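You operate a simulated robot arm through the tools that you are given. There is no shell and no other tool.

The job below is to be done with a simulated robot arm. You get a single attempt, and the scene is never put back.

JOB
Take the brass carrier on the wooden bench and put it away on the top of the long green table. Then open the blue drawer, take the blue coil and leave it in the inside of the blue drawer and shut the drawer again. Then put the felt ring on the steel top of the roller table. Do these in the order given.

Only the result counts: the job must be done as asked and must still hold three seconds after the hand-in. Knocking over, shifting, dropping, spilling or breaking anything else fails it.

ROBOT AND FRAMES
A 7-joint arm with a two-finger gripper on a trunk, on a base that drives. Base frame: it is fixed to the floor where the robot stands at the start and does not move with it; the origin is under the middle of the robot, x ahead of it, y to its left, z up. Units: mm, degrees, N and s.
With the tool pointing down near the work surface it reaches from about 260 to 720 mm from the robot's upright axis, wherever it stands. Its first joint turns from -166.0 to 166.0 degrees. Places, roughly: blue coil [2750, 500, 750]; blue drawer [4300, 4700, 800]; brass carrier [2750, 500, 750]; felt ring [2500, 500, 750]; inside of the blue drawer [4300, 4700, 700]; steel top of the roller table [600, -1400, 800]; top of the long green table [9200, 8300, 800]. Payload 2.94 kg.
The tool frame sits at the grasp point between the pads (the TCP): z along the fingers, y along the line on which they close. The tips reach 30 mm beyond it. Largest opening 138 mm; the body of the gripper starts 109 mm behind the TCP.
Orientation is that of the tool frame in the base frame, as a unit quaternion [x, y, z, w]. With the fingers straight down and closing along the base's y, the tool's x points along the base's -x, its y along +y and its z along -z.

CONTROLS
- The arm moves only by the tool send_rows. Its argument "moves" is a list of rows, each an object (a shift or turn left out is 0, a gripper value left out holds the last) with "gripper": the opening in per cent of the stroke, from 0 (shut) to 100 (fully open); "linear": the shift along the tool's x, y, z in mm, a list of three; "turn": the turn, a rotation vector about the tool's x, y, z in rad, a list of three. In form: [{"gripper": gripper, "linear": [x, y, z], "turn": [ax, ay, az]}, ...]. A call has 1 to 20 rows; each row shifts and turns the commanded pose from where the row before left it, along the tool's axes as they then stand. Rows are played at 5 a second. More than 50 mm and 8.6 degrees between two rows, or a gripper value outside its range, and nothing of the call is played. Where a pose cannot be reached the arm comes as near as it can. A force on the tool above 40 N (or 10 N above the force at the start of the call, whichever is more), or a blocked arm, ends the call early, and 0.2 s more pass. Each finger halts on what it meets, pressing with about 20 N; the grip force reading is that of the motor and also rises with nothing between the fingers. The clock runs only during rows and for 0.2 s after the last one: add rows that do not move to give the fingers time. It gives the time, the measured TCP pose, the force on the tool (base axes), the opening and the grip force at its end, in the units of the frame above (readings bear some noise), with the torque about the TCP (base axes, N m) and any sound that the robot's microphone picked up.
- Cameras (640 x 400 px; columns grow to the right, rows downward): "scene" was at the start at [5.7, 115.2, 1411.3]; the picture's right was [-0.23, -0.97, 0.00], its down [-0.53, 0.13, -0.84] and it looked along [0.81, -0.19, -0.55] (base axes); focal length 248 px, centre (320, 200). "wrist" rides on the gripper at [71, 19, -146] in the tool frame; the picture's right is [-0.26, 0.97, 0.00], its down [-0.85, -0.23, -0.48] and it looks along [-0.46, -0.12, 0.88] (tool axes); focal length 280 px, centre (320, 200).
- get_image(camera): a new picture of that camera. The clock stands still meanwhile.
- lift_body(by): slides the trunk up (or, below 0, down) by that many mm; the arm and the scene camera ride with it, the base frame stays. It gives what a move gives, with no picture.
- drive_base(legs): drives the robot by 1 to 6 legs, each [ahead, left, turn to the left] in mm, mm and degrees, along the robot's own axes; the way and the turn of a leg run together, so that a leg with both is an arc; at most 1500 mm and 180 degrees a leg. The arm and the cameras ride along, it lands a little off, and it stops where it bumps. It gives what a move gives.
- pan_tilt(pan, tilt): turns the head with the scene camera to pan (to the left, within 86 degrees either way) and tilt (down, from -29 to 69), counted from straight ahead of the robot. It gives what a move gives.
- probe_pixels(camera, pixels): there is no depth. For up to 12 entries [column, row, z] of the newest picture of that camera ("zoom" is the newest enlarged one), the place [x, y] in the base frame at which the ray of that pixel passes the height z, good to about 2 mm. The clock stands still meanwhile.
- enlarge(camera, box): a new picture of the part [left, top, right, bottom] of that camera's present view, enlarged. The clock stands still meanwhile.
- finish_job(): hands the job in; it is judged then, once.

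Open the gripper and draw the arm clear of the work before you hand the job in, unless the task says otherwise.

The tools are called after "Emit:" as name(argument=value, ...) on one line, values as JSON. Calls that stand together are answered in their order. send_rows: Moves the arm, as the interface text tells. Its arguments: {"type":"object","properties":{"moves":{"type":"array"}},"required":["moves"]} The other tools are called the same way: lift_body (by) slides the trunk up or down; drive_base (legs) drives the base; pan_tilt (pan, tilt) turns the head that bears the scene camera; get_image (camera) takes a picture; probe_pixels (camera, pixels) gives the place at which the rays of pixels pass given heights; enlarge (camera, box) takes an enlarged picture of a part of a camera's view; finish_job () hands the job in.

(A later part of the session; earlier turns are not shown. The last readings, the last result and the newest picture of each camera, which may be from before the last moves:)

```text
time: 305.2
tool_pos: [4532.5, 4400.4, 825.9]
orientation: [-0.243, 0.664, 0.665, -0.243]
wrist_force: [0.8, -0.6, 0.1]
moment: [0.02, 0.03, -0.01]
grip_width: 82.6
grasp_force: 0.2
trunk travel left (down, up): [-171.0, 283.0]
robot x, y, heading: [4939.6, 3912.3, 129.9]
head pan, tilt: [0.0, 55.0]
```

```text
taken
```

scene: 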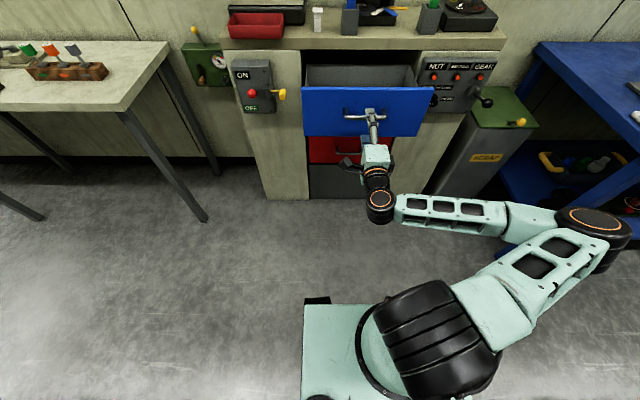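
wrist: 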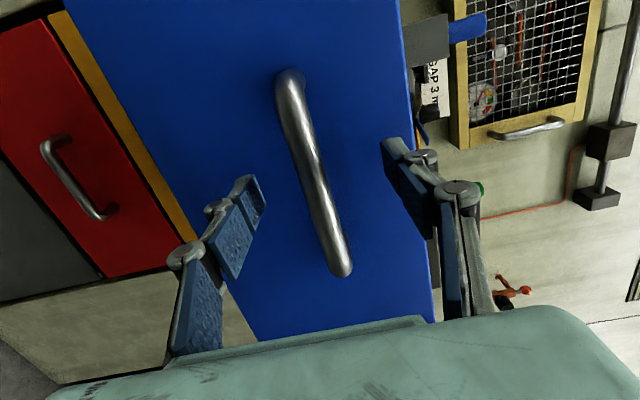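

The bar sits between the pads as before. I close on it and push slowly inward.

Emit:
send_rows(moves=[{"gripper": 40}, {"gripper": 20}, {"gripper": 0}, {}, {}, {}, {}])

Emit:
send_rows(moves=[{"gripper": 0, "linear": [0, 0, 4]}, {"linear": [0, 0, 8]}, {"linear": [0, 0, 12]}, {"linear": [0, 0, 15]}, {"linear": [0, 0, 15]}, {"linear": [0, 0, 12]}, {"linear": [0, 0, 8]}, {}])

Emit:
get_image(camera="scene")

```text
time: 306.8
tool_pos: [4531.7, 4402.0, 824.7]
orientation: [-0.243, 0.664, 0.665, -0.243]
wrist_force: [1.7, -0.6, -6.4]
moment: [0.0, 0.01, -0.06]
grip_width: 14.0
grasp_force: 40.7
trunk travel left (down, up): [-171.0, 283.0]
robot x, y, heading: [4940.1, 3913.0, 130.1]
head pan, tilt: [0.0, 55.0]
```

```text
time: 308.6
tool_pos: [4484.0, 4458.9, 824.9]
orientation: [-0.244, 0.664, 0.664, -0.243]
wrist_force: [-7.6, -7.9, -6.6]
moment: [-0.05, 0.06, -0.02]
grip_width: 14.1
grasp_force: 39.8
trunk travel left (down, up): [-171.0, 283.0]
robot x, y, heading: [4937.0, 3912.4, 129.9]
head pan, tilt: [0.0, 55.0]
```

```text
taken
```

scene: 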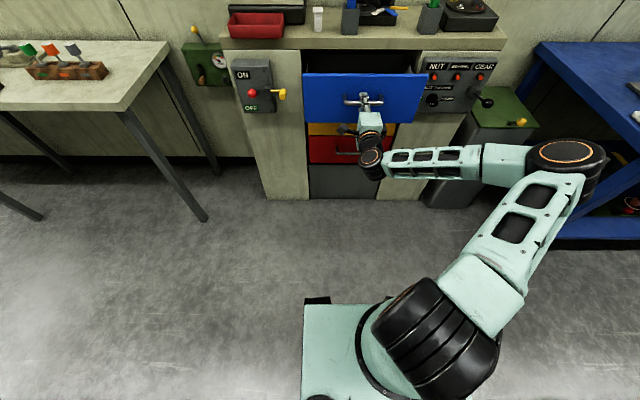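

The drawer slides in. I push the remaining ~146 mm smoothly.

Emit:
send_rows(moves=[{"gripper": 0, "linear": [0, 0, 6]}, {"linear": [0, 0, 12]}, {"linear": [0, 0, 16]}, {"linear": [0, 0, 18]}, {"linear": [0, 0, 18]}, {"linear": [0, 0, 18]}, {"linear": [0, 0, 18]}, {"linear": [0, 0, 14]}, {"linear": [0, 0, 10]}, {"linear": [0, 0, 8]}, {"linear": [0, 0, 5]}, {}])

Emit:
get_image(camera="scene")

Emit:
get_image(camera="wrist")

```text
time: 311.2
tool_pos: [4393.0, 4569.3, 825.5]
orientation: [-0.242, 0.663, 0.666, -0.242]
wrist_force: [-1.1, 0.1, -2.9]
moment: [0.0, 0.02, -1.06]
grip_width: 14.1
grasp_force: 40.3
trunk travel left (down, up): [-171.0, 283.0]
robot x, y, heading: [4939.5, 3910.7, 130.2]
head pan, tilt: [0.0, 55.0]
```

```text
taken
```

scene: 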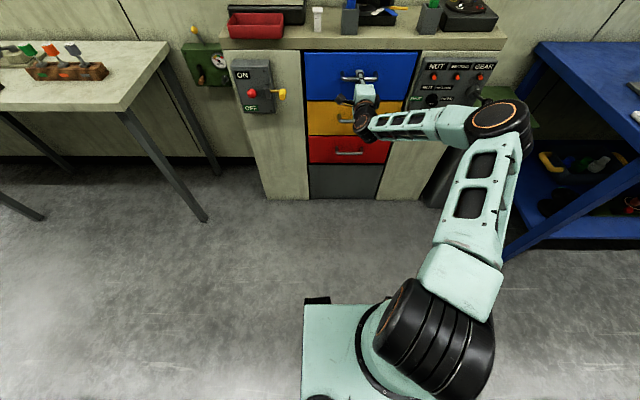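

```text
taken
```

wrist: 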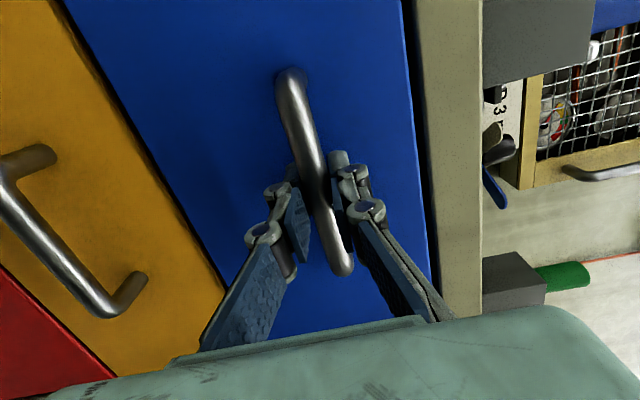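

About 5 mm remain compared to the original closed position. I push on in small steps until it stops.

Emit:
send_rows(moves=[{"gripper": 0, "linear": [0, 0, 3]}, {"linear": [0, 0, 3]}, {}])

Emit:
send_rows(moves=[{"gripper": 0, "linear": [0, 0, 2]}, {"linear": [0, 0, 2]}, {}])

Emit:
enlarge(camera="scene", box=[290, 30, 434, 120])

```text
time: 312.0
tool_pos: [4388.6, 4572.5, 826.0]
orientation: [-0.243, 0.664, 0.665, -0.243]
wrist_force: [2.3, 1.7, -1.6]
moment: [0.0, 0.01, 0.15]
grip_width: 14.3
grasp_force: 40.6
trunk travel left (down, up): [-171.0, 283.0]
robot x, y, heading: [4937.8, 3914.1, 130.1]
head pan, tilt: [0.0, 55.0]
```

```text
time: 312.8
tool_pos: [4386.2, 4577.2, 824.4]
orientation: [-0.242, 0.664, 0.665, -0.242]
wrist_force: [3.0, 1.8, -3.1]
moment: [-0.05, 0.06, 0.12]
grip_width: 18.2
grasp_force: 39.6
trunk travel left (down, up): [-171.0, 283.0]
robot x, y, heading: [4938.8, 3913.2, 130.3]
head pan, tilt: [0.0, 55.0]
```

```text
4.44 times, centred on (362, 75) of scene
```

zoom: 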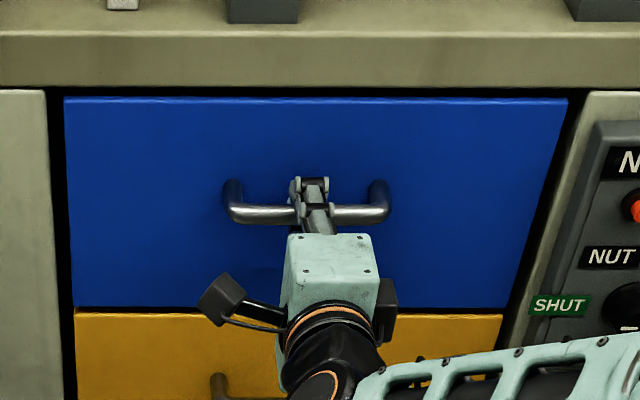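

The fingers slid on the bar (width 18), so the drawer has reached its stop. I release and back off to verify it is shut.

Emit:
send_rows(moves=[{"gripper": 20}, {"gripper": 40}, {"gripper": 60}, {}, {}])

Emit:
send_rows(moves=[{"gripper": 60, "linear": [0, 0, -40]}, {"linear": [0, 0, -45]}, {"linear": [0, 0, -45]}, {}])

Emit:
enlarge(camera="scene", box=[290, 30, 434, 120])

Emit:
get_image(camera="wrist")

```text
time: 314.0
tool_pos: [4386.0, 4574.3, 823.9]
orientation: [-0.244, 0.663, 0.665, -0.243]
wrist_force: [-0.6, -0.7, 0.9]
moment: [0.0, -0.01, 0.01]
grip_width: 82.9
grasp_force: 0.0
trunk travel left (down, up): [-171.0, 283.0]
robot x, y, heading: [4940.3, 3913.6, 130.1]
head pan, tilt: [0.0, 55.0]
```

```text
time: 315.0
tool_pos: [4472.5, 4474.6, 826.6]
orientation: [-0.243, 0.664, 0.665, -0.243]
wrist_force: [0.5, 0.1, -0.1]
moment: [0.04, -0.02, -0.04]
grip_width: 82.7
grasp_force: 0.1
trunk travel left (down, up): [-171.0, 283.0]
robot x, y, heading: [4938.2, 3913.1, 130.2]
head pan, tilt: [0.0, 55.0]
```

```text
4.44 times, centred on (362, 75) of scene
```

zoom: 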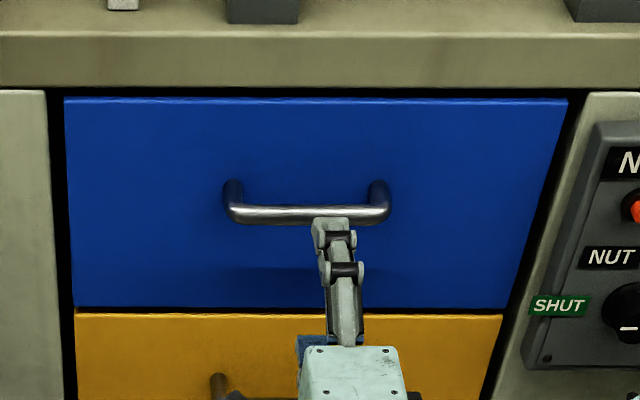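

```text
taken
```

wrist: 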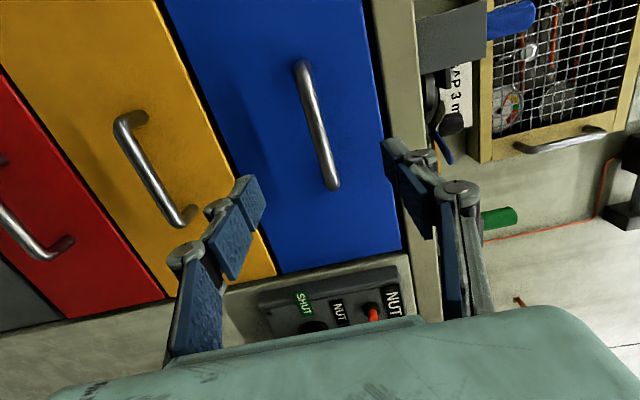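

The drawer looks flush. I verify numerically: bar ends at zoom (238,213) and (378,212) at z 825 versus the originally closed (4342,4536) and (4433,4613).

Emit:
probe_pixels(camera="zoom", pixels=[[237, 213, 825], [378, 213, 825], [64, 98, 891], [567, 99, 891]])

```text
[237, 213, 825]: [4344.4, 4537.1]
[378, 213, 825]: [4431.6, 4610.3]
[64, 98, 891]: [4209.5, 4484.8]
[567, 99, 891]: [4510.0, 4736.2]
```

The drawer is shut to within ~1 mm. Now the felt ring: I back off, raise the trunk, retract and turn the tool down again.

Emit:
drive_base(legs=[[-240, 0, 0]])

Emit:
lift_body(by=280)

Emit:
send_rows(moves=[{"gripper": 60, "linear": [0, 0, -45]}, {"linear": [0, 0, -45]}, {"turn": [0.0806, 0.0806, -0.0806]}, {"turn": [0.0806, 0.0806, -0.0806]}, {"turn": [0.0806, 0.0806, -0.0806]}, {"turn": [0.0806, 0.0806, -0.0806]}, {"turn": [0.0806, 0.0806, -0.0806]}, {"turn": [0.0806, 0.0806, -0.0806]}, {"turn": [0.0806, 0.0806, -0.0806]}, {"turn": [0.0806, 0.0806, -0.0806]}, {"turn": [0.0806, 0.0806, -0.0806]}, {"turn": [0.0806, 0.0806, -0.0806]}, {"turn": [0.0806, 0.0806, -0.0806]}, {"turn": [0.0806, 0.0806, -0.0806]}, {"turn": [0.0806, 0.0806, -0.0806]}, {"turn": [0.0806, 0.0806, -0.0806]}, {"turn": [0.0806, 0.0806, -0.0806]}, {}])

Emit:
send_rows(moves=[{"gripper": 60, "linear": [45, 0, 0]}, {"linear": [45, 0, 0]}, {"linear": [45, 0, 0]}, {"linear": [45, 0, 0]}, {"linear": [45, 0, 0]}, {}])

```text
time: 316.8
tool_pos: [4632.1, 4289.9, 825.2]
orientation: [-0.241, 0.665, 0.665, -0.241]
wrist_force: [0.0, -0.5, 0.0]
moment: [-0.02, -0.01, -0.02]
grip_width: 82.7
grasp_force: 0.1
trunk travel left (down, up): [-171.0, 283.0]
robot x, y, heading: [5095.8, 3728.2, 129.6]
head pan, tilt: [0.0, 55.0]
```

```text
time: 319.6
tool_pos: [4629.8, 4290.6, 1105.6]
orientation: [-0.241, 0.664, 0.665, -0.242]
wrist_force: [-0.6, -0.7, -0.6]
moment: [0.0, -0.01, -0.04]
grip_width: 82.9
grasp_force: 0.1
trunk travel left (down, up): [-451.0, 3.0]
robot x, y, heading: [5093.1, 3724.2, 129.9]
head pan, tilt: [0.0, 55.0]
```

```text
time: 323.4
tool_pos: [4689.6, 4222.6, 1104.9]
orientation: [0.906, -0.423, 0.0, -0.001]
wrist_force: [-0.5, 0.8, -0.5]
moment: [0.01, 0.01, -0.03]
grip_width: 82.9
grasp_force: 0.2
trunk travel left (down, up): [-451.0, 3.0]
robot x, y, heading: [5093.9, 3726.7, 129.7]
head pan, tilt: [0.0, 55.0]
```

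```text
time: 324.8
tool_pos: [4835.1, 4048.7, 1103.5]
orientation: [0.906, -0.424, 0.001, 0.0]
wrist_force: [-0.1, 1.0, -0.2]
moment: [0.04, 0.01, 0.0]
grip_width: 82.9
grasp_force: 0.2
trunk travel left (down, up): [-451.0, 3.0]
robot x, y, heading: [5095.7, 3724.3, 130.0]
head pan, tilt: [0.0, 55.0]
```

I drive back along the corridor toward the bench for the felt ring (u ≈ −3943) and turn to face the bench.

Emit:
drive_base(legs=[[0, 0, 90], [1380, 0, 0], [1380, 0, 0]])

Emit:
pan_tilt(pan=0, tilt=30)

Emit:
get_image(camera="scene")

```text
time: 342.0
tool_pos: [2631.9, 1705.5, 1103.0]
orientation: [0.938, 0.347, -0.002, 0.0]
wrist_force: [-0.1, -0.3, -1.5]
moment: [0.01, 0.01, -0.02]
grip_width: 82.8
grasp_force: 0.1
trunk travel left (down, up): [-451.0, 3.0]
robot x, y, heading: [2950.3, 1970.5, -139.2]
head pan, tilt: [0.0, 55.0]
```

```text
time: 342.9
tool_pos: [2631.8, 1705.3, 1103.4]
orientation: [0.938, 0.348, -0.001, 0.001]
wrist_force: [0.3, 0.1, 0.0]
moment: [0.0, 0.02, -0.01]
grip_width: 82.8
grasp_force: 0.1
trunk travel left (down, up): [-451.0, 3.0]
robot x, y, heading: [2953.3, 1968.1, -139.3]
head pan, tilt: [0.0, 30.0]
```

```text
taken
```

scene: 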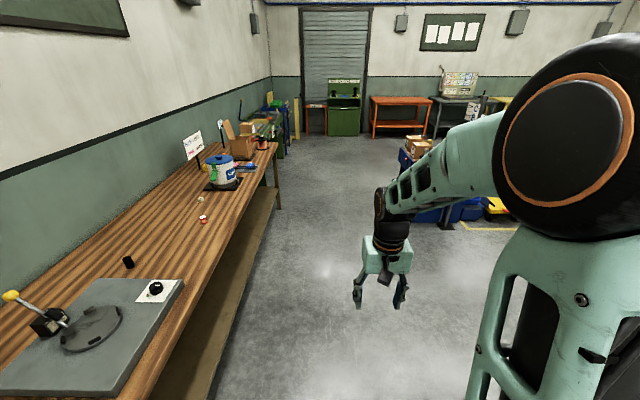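

I drive the last 1.37 m and turn to face the bench at the felt ring.

Emit:
drive_base(legs=[[1370, 0, 0], [0, 0, 89.3]])

Emit:
pan_tilt(pan=0, tilt=50)

Emit:
get_image(camera="scene")

Emit:
get_image(camera="wrist")

```text
time: 353.5
tool_pos: [2169.6, 767.3, 1103.7]
orientation: [0.433, 0.901, 0.0, 0.0]
wrist_force: [0.3, -0.4, 0.5]
moment: [-0.01, 0.02, 0.01]
grip_width: 82.7
grasp_force: 0.0
trunk travel left (down, up): [-451.0, 3.0]
robot x, y, heading: [1917.5, 1097.1, -51.6]
head pan, tilt: [0.0, 30.0]
```

```text
time: 354.3
tool_pos: [2169.7, 768.7, 1103.6]
orientation: [0.434, 0.901, 0.001, -0.001]
wrist_force: [-0.6, -0.3, -0.3]
moment: [0.01, 0.0, -0.02]
grip_width: 82.9
grasp_force: 0.0
trunk travel left (down, up): [-451.0, 3.0]
robot x, y, heading: [1916.4, 1094.6, -51.1]
head pan, tilt: [0.0, 50.0]
```

```text
taken
```

scene: 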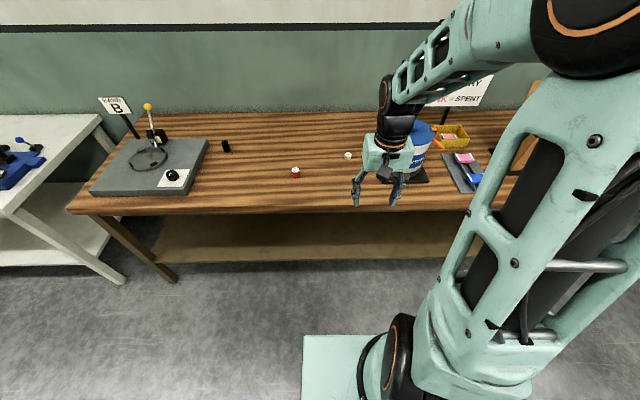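

```text
taken
```

wrist: 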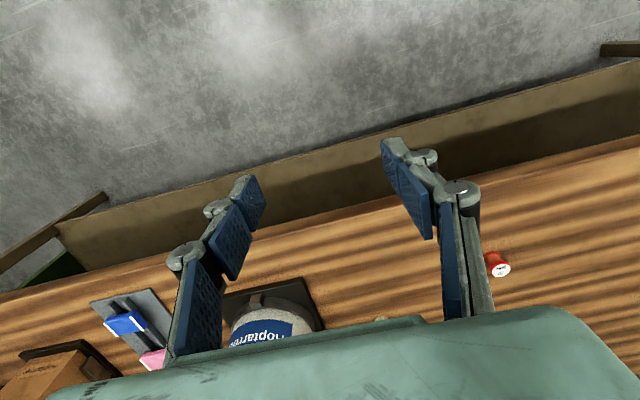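

The felt ring lies straight ahead (~900 mm). The pot is close to it, so I probe the pot's plate corners and the ring position for clearance.

Emit:
probe_pixels(camera="wrist", pixels=[[222, 297, 830], [304, 279, 830], [326, 330, 830], [380, 317, 840]])

Emit:
enlarge(camera="scene", box=[300, 100, 492, 220])

```text
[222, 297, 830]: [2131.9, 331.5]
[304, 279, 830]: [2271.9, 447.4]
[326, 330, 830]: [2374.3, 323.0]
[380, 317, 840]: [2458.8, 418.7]
```

```text
3.33 times, centred on (396, 160) of scene
```

zoom: 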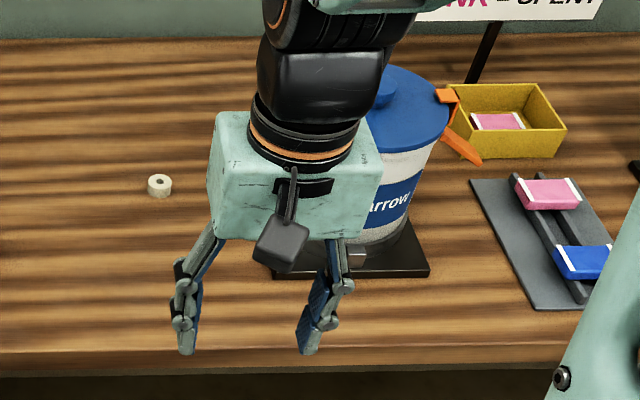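

The pot's plate edge is ~130 mm to the right of the ring, its green handle may be nearer. I drive 255 mm ahead with the arm high and look again.

Emit:
drive_base(legs=[[255, 10, 0]])

Emit:
get_image(camera="scene")

Emit:
get_image(camera="wrist")

```text
time: 356.2
tool_pos: [2340.2, 573.8, 1103.5]
orientation: [0.432, 0.902, 0.001, 0.0]
wrist_force: [0.0, -0.2, -0.2]
moment: [0.02, 0.0, 0.0]
grip_width: 82.6
grasp_force: 0.0
trunk travel left (down, up): [-451.0, 3.0]
robot x, y, heading: [2085.2, 900.7, -51.2]
head pan, tilt: [0.0, 50.0]
```

```text
taken
```

scene: 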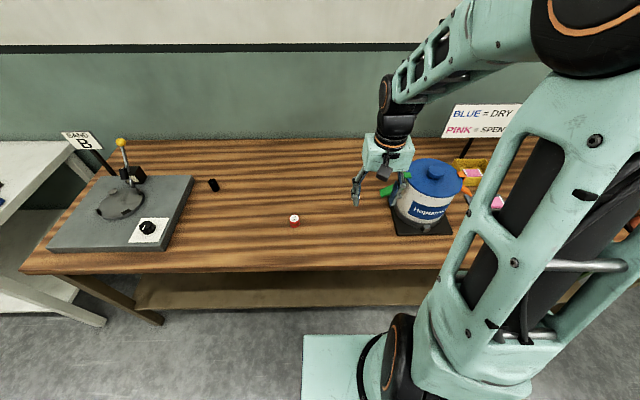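

```text
taken
```

wrist: 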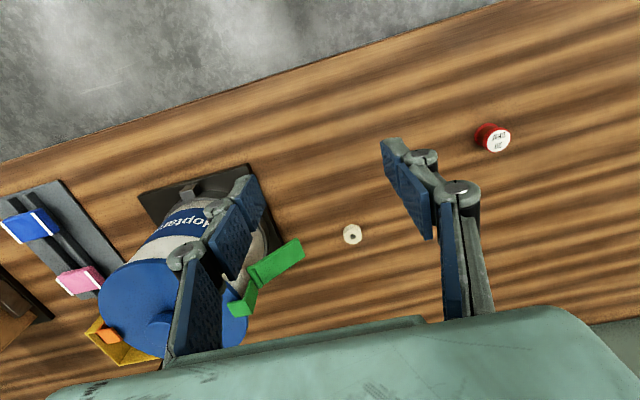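

The ring is at wrist (352,234) and the pot's green handle tip at (302,250). I triangulate the handle tip and ring.

Emit:
enlarge(camera="scene", box=[330, 150, 474, 240])

Emit:
enlarge(camera="wrist", box=[200, 190, 392, 310])

```text
4.44 times, centred on (402, 195) of scene
```

zoom: 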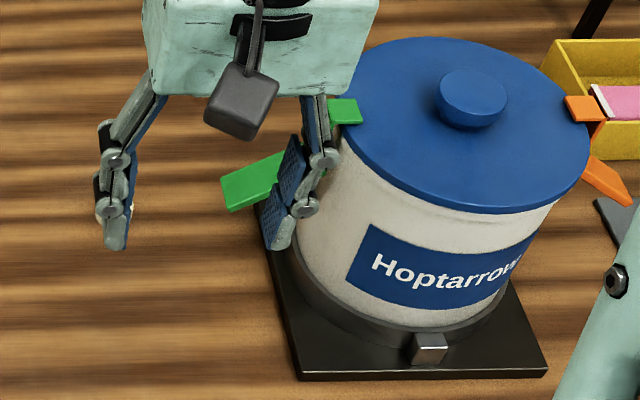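

```text
3.33 times, centred on (296, 250) of wrist
```

zoom: 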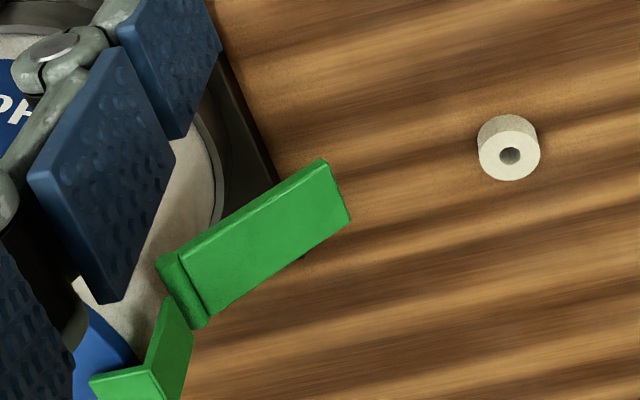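

I probe both corners of the green handle's tip in both views at z 880 and 940, plus the ring.

Emit:
probe_pixels(camera="zoom", pixels=[[322, 160, 880], [322, 160, 940], [350, 215, 880], [350, 215, 940], [509, 154, 845], [509, 154, 835], [478, 150, 845], [541, 150, 845]])

Emit:
enlarge(camera="scene", box=[330, 150, 474, 240])

Emit:
probe_pixels(camera="zoom", pixels=[[231, 210, 880], [231, 210, 940], [221, 179, 880], [221, 179, 940]])

```text
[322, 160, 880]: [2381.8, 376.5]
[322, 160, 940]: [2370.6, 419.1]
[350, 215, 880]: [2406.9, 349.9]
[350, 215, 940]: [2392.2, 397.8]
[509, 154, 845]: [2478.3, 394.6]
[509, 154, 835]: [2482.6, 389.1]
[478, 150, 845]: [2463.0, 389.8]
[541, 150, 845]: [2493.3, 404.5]
```

```text
4.44 times, centred on (402, 195) of scene
```

zoom: 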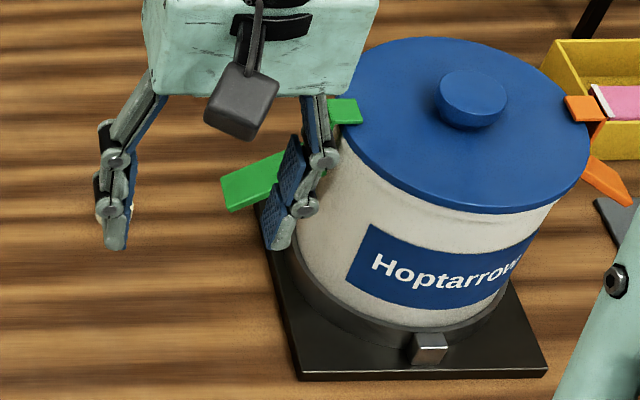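

```text
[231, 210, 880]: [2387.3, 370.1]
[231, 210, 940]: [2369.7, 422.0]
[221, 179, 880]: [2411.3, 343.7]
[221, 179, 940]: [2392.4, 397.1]
```

The green handle tip (z≈937) is 58–88 mm toward me and 65 mm right of the ring, outside the gripper's footprint. I move above the ring (tool x −227, y −5) and descend to ~z 985.

Emit:
send_rows(moves=[{"gripper": 60, "linear": [-45.4, -1, 0]}, {"linear": [-45.4, -1, 0]}, {"linear": [-45.4, -1, 0]}, {"linear": [-45.4, -1, 0]}, {"linear": [-45.4, -1, 0]}, {}, {"linear": [0, 0, 40]}, {"linear": [0, 0, 40]}, {"linear": [0, 0, 38]}, {}])

Emit:
get_image(camera="wrist")

Emit:
enlarge(camera="wrist", box=[271, 90, 367, 150])

Emit:
get_image(camera="scene")

```text
time: 358.4
tool_pos: [2480.9, 393.2, 985.8]
orientation: [0.432, 0.902, 0.0, 0.0]
wrist_force: [-0.1, 0.2, -0.5]
moment: [0.0, 0.0, -0.01]
grip_width: 82.8
grasp_force: 0.1
trunk travel left (down, up): [-451.0, 3.0]
robot x, y, heading: [2085.5, 901.8, -51.2]
head pan, tilt: [0.0, 50.0]
```

```text
taken
```

wrist: 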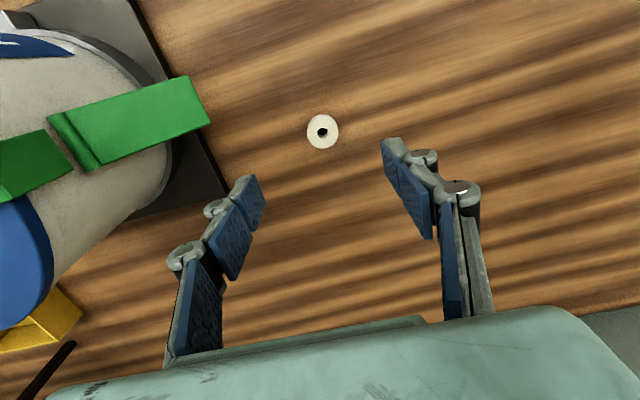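

```text
6.67 times, centred on (319, 120) of wrist
```

zoom: 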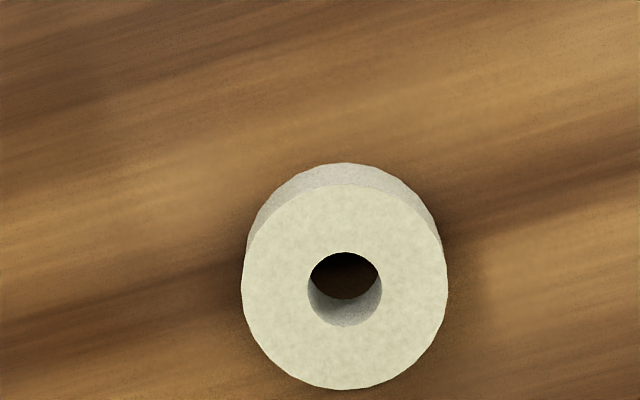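

```text
taken
```

scene: 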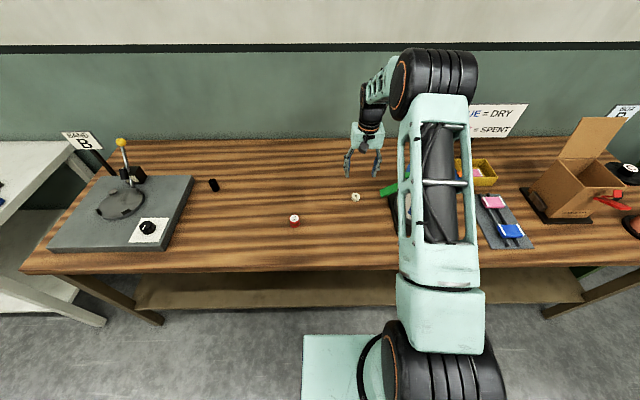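

I probe the ring's top centre (zoom (345,288)) and edges at z 843.

Emit:
probe_pixels(camera="zoom", pixels=[[345, 288, 843], [242, 288, 843], [447, 288, 843], [345, 186, 843], [345, 389, 843], [345, 163, 825]])

Emit:
probe_pixels(camera="wrist", pixels=[[320, 127, 843]])

```text
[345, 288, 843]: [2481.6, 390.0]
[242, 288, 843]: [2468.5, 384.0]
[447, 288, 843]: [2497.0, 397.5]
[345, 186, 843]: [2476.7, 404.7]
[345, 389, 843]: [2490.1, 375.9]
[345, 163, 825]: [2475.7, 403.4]
```

```text
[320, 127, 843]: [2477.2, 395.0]
```

Ring centre ≈ (2483,391), 32 mm wide. I correct (x −5, y +1.3), descend to ~871 and check.

Emit:
send_rows(moves=[{"gripper": 60, "linear": [-5, 1.3, 0]}, {"linear": [0, 0, 40]}, {"linear": [0, 0, 40]}, {"linear": [0, 0, 35]}, {}])

Emit:
get_image(camera="wrist")

```text
time: 359.6
tool_pos: [2482.1, 389.7, 869.9]
orientation: [0.432, 0.902, 0.001, 0.001]
wrist_force: [1.2, 0.2, 0.3]
moment: [0.03, 0.0, 0.01]
grip_width: 82.9
grasp_force: 0.0
trunk travel left (down, up): [-451.0, 3.0]
robot x, y, heading: [2087.6, 903.1, -51.3]
head pan, tilt: [0.0, 50.0]
```

```text
taken
```

wrist: 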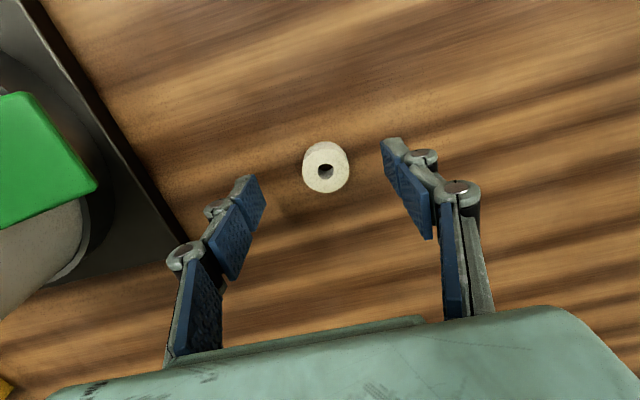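

The ring (325,168) is slightly off the TCP projection (320,173): I adjust x +2, y +2.5, lower 13 mm and close.

Emit:
send_rows(moves=[{"gripper": 60, "linear": [2, 2.5, 0]}, {"linear": [0, 0, 7]}, {"linear": [0, 0, 6]}, {}])

Emit:
send_rows(moves=[{"gripper": 40}, {"gripper": 20}, {"gripper": 0}, {}, {}, {}, {}])

Emit:
get_image(camera="wrist")

```text
time: 360.6
tool_pos: [2482.9, 393.2, 858.8]
orientation: [0.432, 0.902, 0.0, 0.001]
wrist_force: [0.0, 0.6, -0.5]
moment: [-0.03, 0.0, 0.01]
grip_width: 82.9
grasp_force: 0.1
trunk travel left (down, up): [-451.0, 3.0]
robot x, y, heading: [2083.1, 904.9, -51.0]
head pan, tilt: [0.0, 50.0]
```

```text
time: 362.2
tool_pos: [2483.1, 392.3, 857.0]
orientation: [0.432, 0.902, 0.0, 0.001]
wrist_force: [0.2, 0.4, 0.2]
moment: [-0.01, -0.01, 0.04]
grip_width: 30.5
grasp_force: 19.9
trunk travel left (down, up): [-451.0, 3.0]
robot x, y, heading: [2086.1, 901.3, -51.0]
head pan, tilt: [0.0, 50.0]
```

```text
taken
```

wrist: 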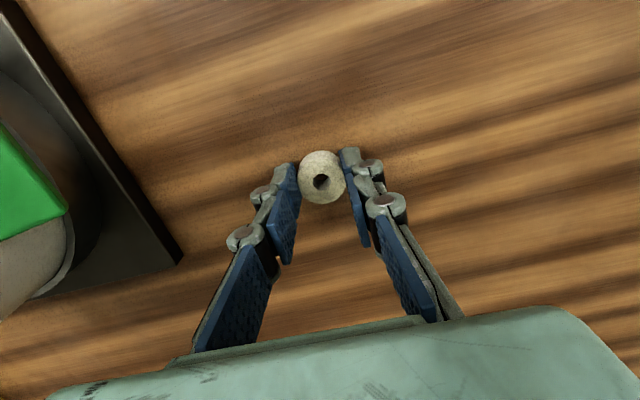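

Gripped at 30.5 mm. I lift straight up 245 mm and retract toward the robot.

Emit:
send_rows(moves=[{"gripper": 0, "linear": [0, 0, -15]}, {"linear": [0, 0, -30]}, {"linear": [0, 0, -40]}, {"linear": [0, 0, -40]}, {"linear": [0, 0, -40]}, {"linear": [0, 0, -40]}, {"linear": [0, 0, -40]}, {"linear": [45, 0, 0]}, {"linear": [45, 0, 0]}, {"linear": [45, 0, 0]}, {"linear": [45, 0, 0]}, {"linear": [45, 0, 0]}, {}])

Emit:
get_image(camera="wrist")

```text
time: 365.0
tool_pos: [2337.8, 566.7, 1104.6]
orientation: [0.433, 0.902, -0.001, 0.0]
wrist_force: [0.1, -0.7, -0.4]
moment: [0.0, 0.01, 0.04]
grip_width: 30.3
grasp_force: 19.7
trunk travel left (down, up): [-451.0, 3.0]
robot x, y, heading: [2085.2, 903.7, -51.0]
head pan, tilt: [0.0, 50.0]
```

```text
taken
```

wrist: 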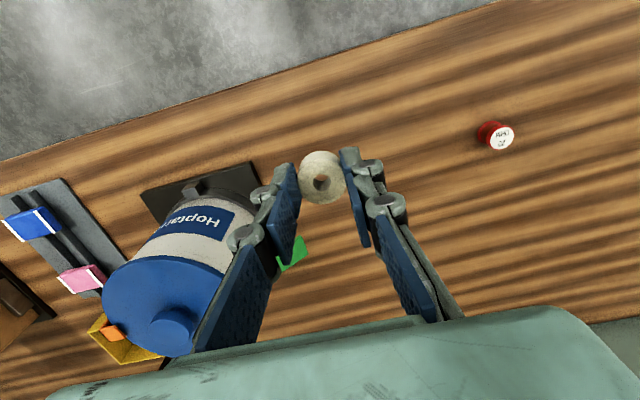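

The felt ring is held. The roller table (600,−1400) lies along the same wall beyond the bench's near end. I back off and strafe right along the bench, then look.

Emit:
drive_base(legs=[[-260, 0, 1], [0, -1300, 0]])

Emit:
pan_tilt(pan=-60, tilt=25)

Emit:
get_image(camera="scene")

Emit:
pan_tilt(pan=-20, tilt=35)

Emit:
get_image(camera="scene")

```text
time: 377.9
tool_pos: [1189.2, -56.9, 1105.0]
orientation: [0.426, 0.905, 0.0, 0.001]
wrist_force: [0.2, 0.1, -0.9]
moment: [-0.02, 0.01, -0.01]
grip_width: 30.1
grasp_force: 20.5
trunk travel left (down, up): [-451.0, 3.0]
robot x, y, heading: [932.4, 273.4, -50.6]
head pan, tilt: [0.0, 50.0]
```

```text
time: 379.2
tool_pos: [1190.8, -56.9, 1104.3]
orientation: [0.425, 0.905, 0.0, 0.0]
wrist_force: [0.0, -1.2, -0.4]
moment: [0.0, -0.02, 0.01]
grip_width: 30.3
grasp_force: 19.8
trunk travel left (down, up): [-451.0, 3.0]
robot x, y, heading: [934.0, 272.9, -49.9]
head pan, tilt: [-60.0, 25.0]
```

```text
taken
```

scene: 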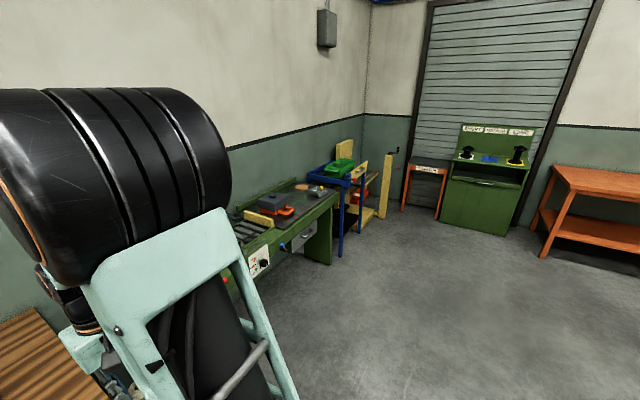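

```text
time: 380.3
tool_pos: [1190.3, -56.5, 1104.7]
orientation: [0.425, 0.905, -0.001, 0.0]
wrist_force: [0.1, 0.2, 0.2]
moment: [-0.01, -0.01, 0.0]
grip_width: 30.1
grasp_force: 20.5
trunk travel left (down, up): [-451.0, 3.0]
robot x, y, heading: [935.1, 273.9, -50.3]
head pan, tilt: [-20.0, 35.0]
```

```text
taken
```

scene: 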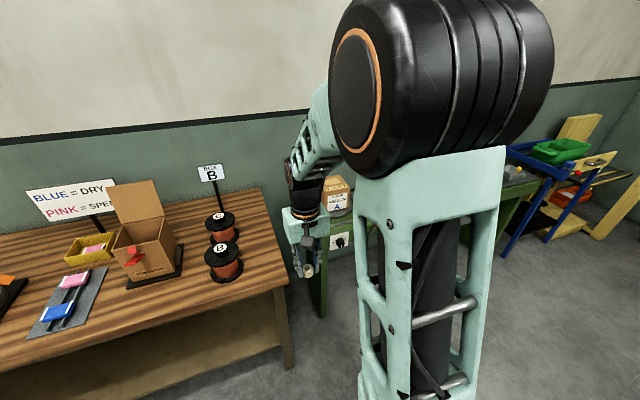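

The roller table (green frame with rollers and a dark steel top) is beyond the bench end. I strafe right another 1.3 m to face its steel top.

Emit:
drive_base(legs=[[0, -1280, 0]])

Emit:
pan_tilt(pan=0, tilt=40)

Emit:
get_image(camera="scene")

Emit:
get_image(camera="wrist")

```text
time: 391.7
tool_pos: [233.4, -877.4, 1104.1]
orientation: [0.41, 0.912, 0.001, -0.001]
wrist_force: [0.1, 0.8, -0.1]
moment: [0.01, -0.02, -0.01]
grip_width: 30.0
grasp_force: 19.8
trunk travel left (down, up): [-451.0, 3.0]
robot x, y, heading: [-35.1, -553.8, -48.3]
head pan, tilt: [-20.0, 35.0]
```

```text
time: 392.6
tool_pos: [232.0, -877.9, 1104.5]
orientation: [0.41, 0.912, 0.0, 0.0]
wrist_force: [0.2, -0.4, -0.1]
moment: [-0.01, -0.02, 0.01]
grip_width: 30.0
grasp_force: 19.9
trunk travel left (down, up): [-451.0, 3.0]
robot x, y, heading: [-32.4, -557.0, -48.6]
head pan, tilt: [0.0, 40.0]
```

```text
taken
```

scene: 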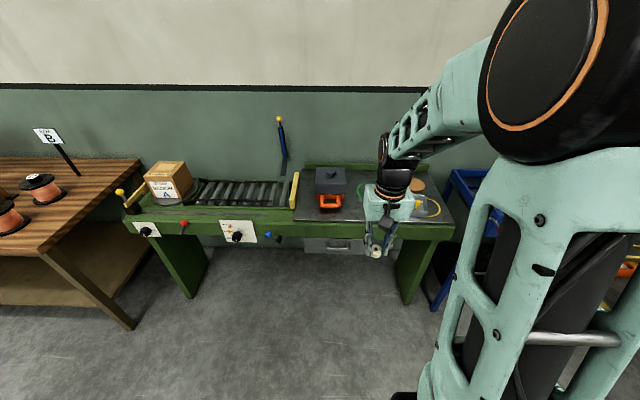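

```text
taken
```

wrist: 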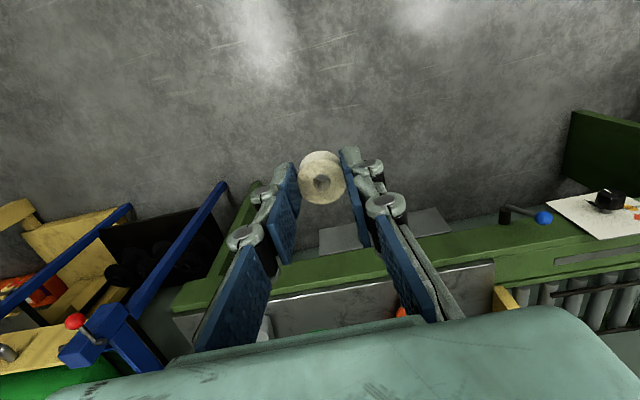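

The steel top is the grey section right of the rollers (columns 300-450, rows 185-225). I enlarge it.

Emit:
enlarge(camera="scene", box=[270, 150, 462, 270])

Emit:
probe_pixels(camera="scene", pixels=[[302, 221, 820], [450, 225, 820], [310, 170, 820], [300, 221, 780]])

```text
3.33 times, centred on (366, 210) of scene
```

zoom: 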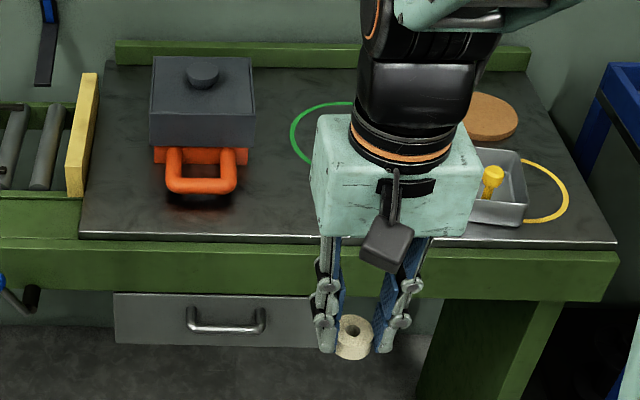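

```text
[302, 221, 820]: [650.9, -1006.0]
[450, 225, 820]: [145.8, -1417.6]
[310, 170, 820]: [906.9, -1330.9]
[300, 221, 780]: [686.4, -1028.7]
```

The steel top has a box with orange handle on the left, and a tray/cork with coloured circles on the right. I drive 265 mm ahead and look down from there to choose a clear spot.

Emit:
drive_base(legs=[[265, 100, -1.5]])

Emit:
pan_tilt(pan=-5, tilt=50)

Emit:
get_image(camera="scene")

Emit:
get_image(camera="wrist")

```text
time: 394.5
tool_pos: [468.3, -1022.0, 1104.4]
orientation: [0.425, 0.905, 0.0, 0.001]
wrist_force: [0.2, 0.1, 0.5]
moment: [0.02, 0.01, 0.02]
grip_width: 30.2
grasp_force: 19.7
trunk travel left (down, up): [-451.0, 3.0]
robot x, y, heading: [210.9, -696.1, -50.4]
head pan, tilt: [0.0, 40.0]
```

```text
time: 395.2
tool_pos: [468.0, -1021.5, 1105.1]
orientation: [0.425, 0.905, 0.0, 0.0]
wrist_force: [-0.7, -0.8, 0.0]
moment: [0.02, 0.0, 0.01]
grip_width: 29.8
grasp_force: 19.9
trunk travel left (down, up): [-451.0, 3.0]
robot x, y, heading: [211.6, -692.0, -50.4]
head pan, tilt: [-5.0, 50.0]
```

```text
taken
```

scene: 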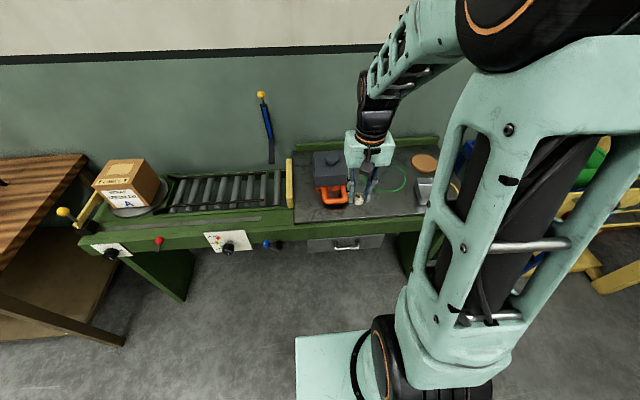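

```text
taken
```

wrist: 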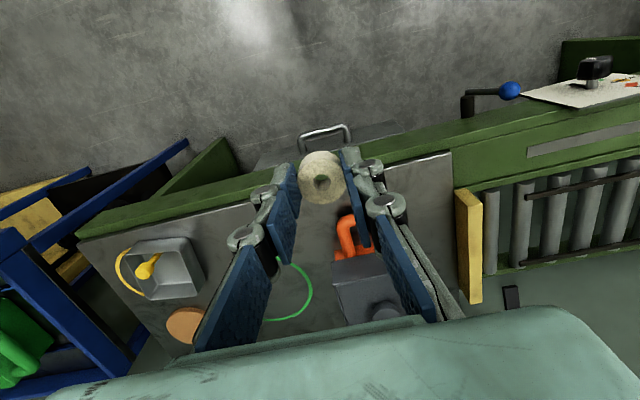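

I enlarge the steel top in both views.

Emit:
enlarge(camera="scene", box=[285, 140, 445, 240])

Emit:
enlarge(camera="wrist", box=[80, 130, 480, 360])

```text
4.00 times, centred on (365, 190) of scene
```

zoom: 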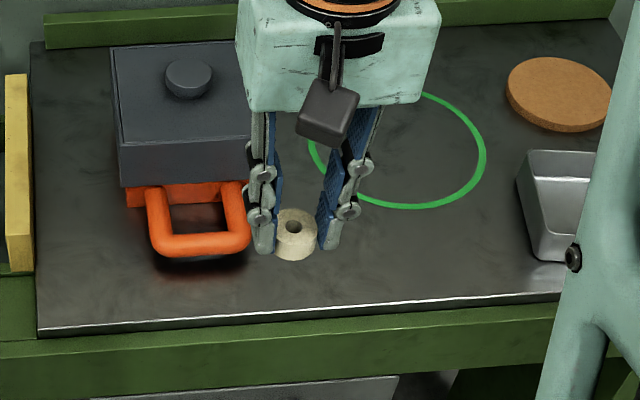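

```text
1.60 times, centred on (280, 245) of wrist
```

zoom: 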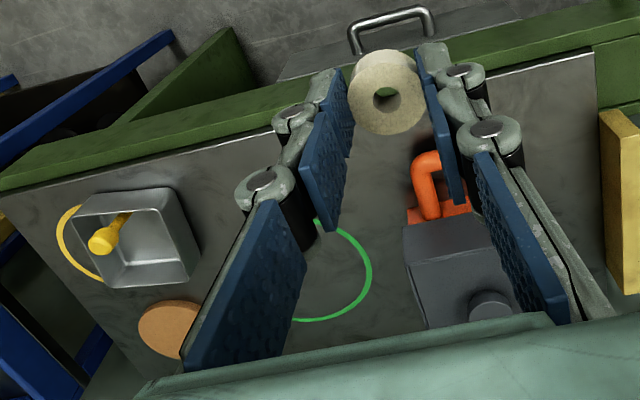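

A clear spot is at scene zoom (390,257), between the orange handle and the tray, in front of the green circle. I probe it and the steel's front-left corner (scene zoom (38,331), wrist (475,152)) for the height.

Emit:
probe_pixels(camera="wrist", pixels=[[450, 153, 780], [450, 153, 820], [311, 290, 780], [311, 290, 820]])

Emit:
enlarge(camera="scene", box=[285, 140, 445, 240])

Emit:
probe_pixels(camera="zoom", pixels=[[38, 331, 780], [38, 331, 820], [309, 150, 780], [309, 150, 820], [390, 257, 780], [390, 257, 820], [390, 306, 800], [400, 208, 800], [248, 240, 830], [518, 200, 820]])

```text
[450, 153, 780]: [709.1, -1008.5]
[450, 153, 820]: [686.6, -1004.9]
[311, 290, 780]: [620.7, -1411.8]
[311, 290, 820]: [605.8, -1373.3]
```

```text
4.00 times, centred on (365, 190) of scene
```

zoom: 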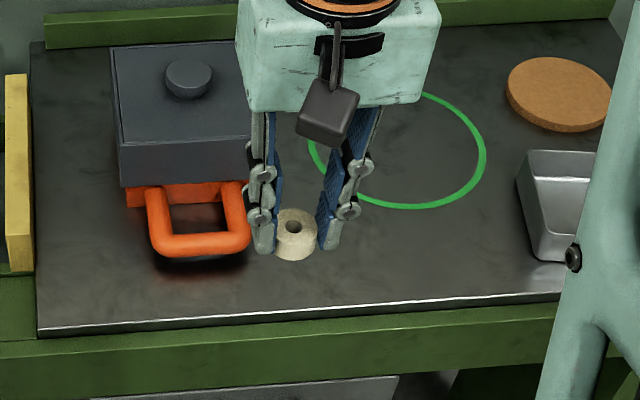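

```text
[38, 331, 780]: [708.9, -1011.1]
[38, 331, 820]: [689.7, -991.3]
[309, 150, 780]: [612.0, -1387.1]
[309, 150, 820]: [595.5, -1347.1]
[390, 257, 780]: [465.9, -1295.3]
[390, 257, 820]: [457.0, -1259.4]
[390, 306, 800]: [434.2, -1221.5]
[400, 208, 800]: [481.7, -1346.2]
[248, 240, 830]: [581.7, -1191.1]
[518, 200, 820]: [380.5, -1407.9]
```

Steel top z ≈ 785; target (465,−1291). I move there at height (tool x −205, y −174), then descend to ~z 860 and check.

Emit:
send_rows(moves=[{"gripper": 0, "linear": [-34.2, -29, 0]}, {"linear": [-34.2, -29, 0]}, {"linear": [-34.2, -29, 0]}, {"linear": [-34.2, -29, 0]}, {"linear": [-34.2, -29, 0]}, {"linear": [-34.2, -29, 0]}, {}, {"linear": [0, 0, 40]}, {"linear": [0, 0, 40]}, {"linear": [0, 0, 40]}, {"linear": [0, 0, 40]}, {"linear": [0, 0, 40]}, {"linear": [0, 0, 40]}, {}])

Emit:
get_image(camera="wrist")

Emit:
get_image(camera="scene")

```text
time: 398.2
tool_pos: [466.6, -1287.8, 867.1]
orientation: [0.425, 0.905, 0.0, 0.001]
wrist_force: [-1.0, 0.2, -0.6]
moment: [-0.03, 0.0, 0.01]
grip_width: 30.3
grasp_force: 19.9
trunk travel left (down, up): [-451.0, 3.0]
robot x, y, heading: [214.4, -691.0, -50.1]
head pan, tilt: [-5.0, 50.0]
```

```text
taken
```

wrist: 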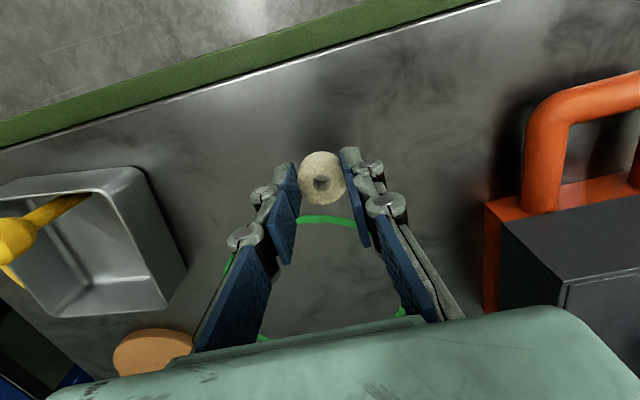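

```text
taken
```

scene: 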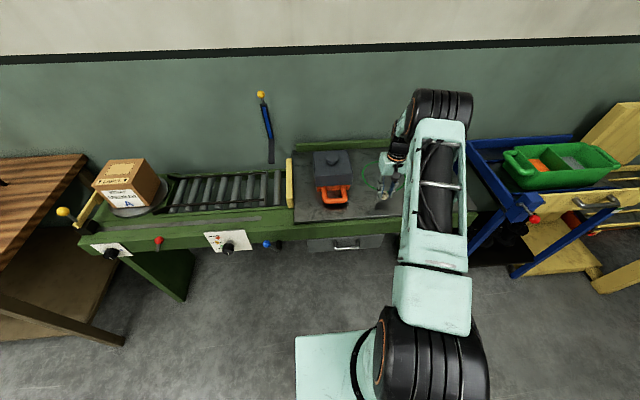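

The spot below is clear steel. I descend to ~826 and then step down until contact.

Emit:
send_rows(moves=[{"gripper": 0, "linear": [0, 0, 20]}, {"linear": [0, 0, 17]}, {}])

Emit:
send_rows(moves=[{"gripper": 0, "linear": [0, 0, 2]}, {"linear": [0, 0, 2]}, {"linear": [0, 0, 2]}])

```text
time: 399.0
tool_pos: [465.8, -1291.8, 832.3]
orientation: [0.424, 0.906, -0.003, 0.004]
wrist_force: [0.7, 0.3, 23.0]
moment: [-0.06, -0.11, 0.0]
grip_width: 30.0
grasp_force: 19.6
trunk travel left (down, up): [-451.0, 3.0]
robot x, y, heading: [213.4, -689.8, -50.3]
head pan, tilt: [-5.0, 50.0]
```

```text
time: 399.8
tool_pos: [466.5, -1291.5, 830.3]
orientation: [0.425, 0.905, -0.002, 0.004]
wrist_force: [-4.0, 8.4, 20.0]
moment: [0.42, 0.06, 0.12]
grip_width: 29.9
grasp_force: 20.0
trunk travel left (down, up): [-451.0, 3.0]
robot x, y, heading: [214.3, -691.2, -50.2]
head pan, tilt: [-5.0, 50.0]
stopped in row 3: the force on the tool passed its limit at 42 N (the readings are from after the stop); the commanded pose is now the measured one
```

Contact came a little earlier (top ≈ z 799), the call stopped at 42 N. I look before releasing.

Emit:
get_image(camera="wrist")

Emit:
enlarge(camera="scene", box=[320, 150, 448, 230])

```text
taken
```

wrist: 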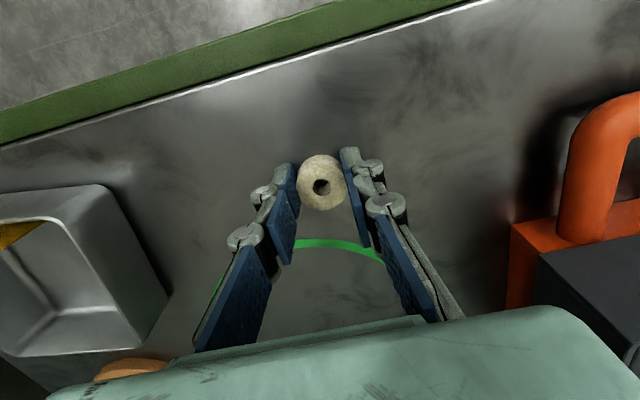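

```text
5.00 times, centred on (384, 190) of scene
```

zoom: 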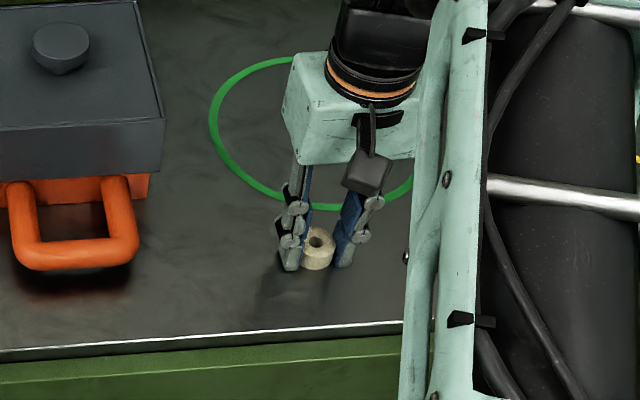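

The ring sits on the clear steel. I ease up 1 mm and open the gripper gently.

Emit:
send_rows(moves=[{"gripper": 0, "linear": [0, 0, -1]}, {"gripper": 26}, {"gripper": 31}, {"gripper": 36}, {"gripper": 42}, {}, {}])

Emit:
get_image(camera="wrist")

```text
time: 401.4
tool_pos: [468.1, -1292.8, 827.9]
orientation: [0.425, 0.905, -0.002, 0.004]
wrist_force: [1.5, 0.0, 8.6]
moment: [0.12, 0.02, 0.0]
grip_width: 58.8
grasp_force: 2.8
trunk travel left (down, up): [-451.0, 3.0]
robot x, y, heading: [212.5, -691.4, -50.2]
head pan, tilt: [-5.0, 50.0]
```

```text
taken
```

wrist: 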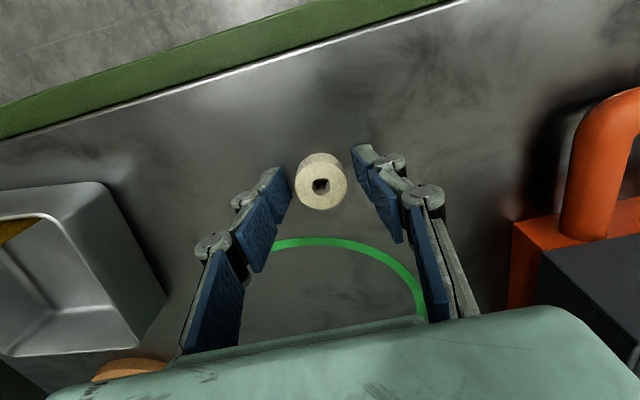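

The ring is free; the fingertips rest lightly on the steel. I rise straight up.

Emit:
send_rows(moves=[{"gripper": 42, "linear": [0, 0, -5]}, {"linear": [0, 0, -15]}, {"linear": [0, 0, -30]}, {}])

Emit:
get_image(camera="wrist")

```text
time: 402.4
tool_pos: [467.8, -1292.3, 876.4]
orientation: [0.425, 0.905, -0.001, 0.002]
wrist_force: [-0.3, -0.4, 0.0]
moment: [-0.02, 0.01, 0.04]
grip_width: 58.1
grasp_force: 0.1
trunk travel left (down, up): [-451.0, 3.0]
robot x, y, heading: [212.5, -691.4, -50.3]
head pan, tilt: [-5.0, 50.0]
```

```text
taken
```

wrist: 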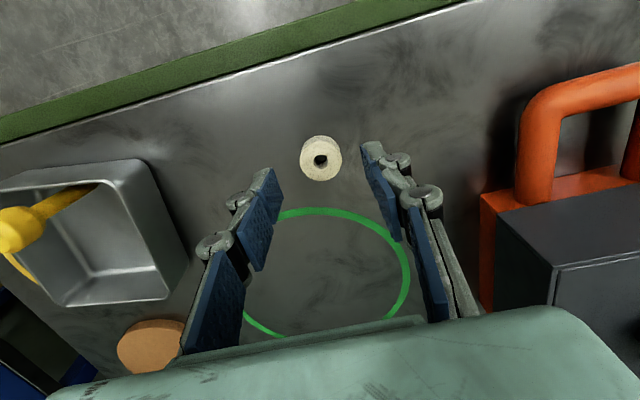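

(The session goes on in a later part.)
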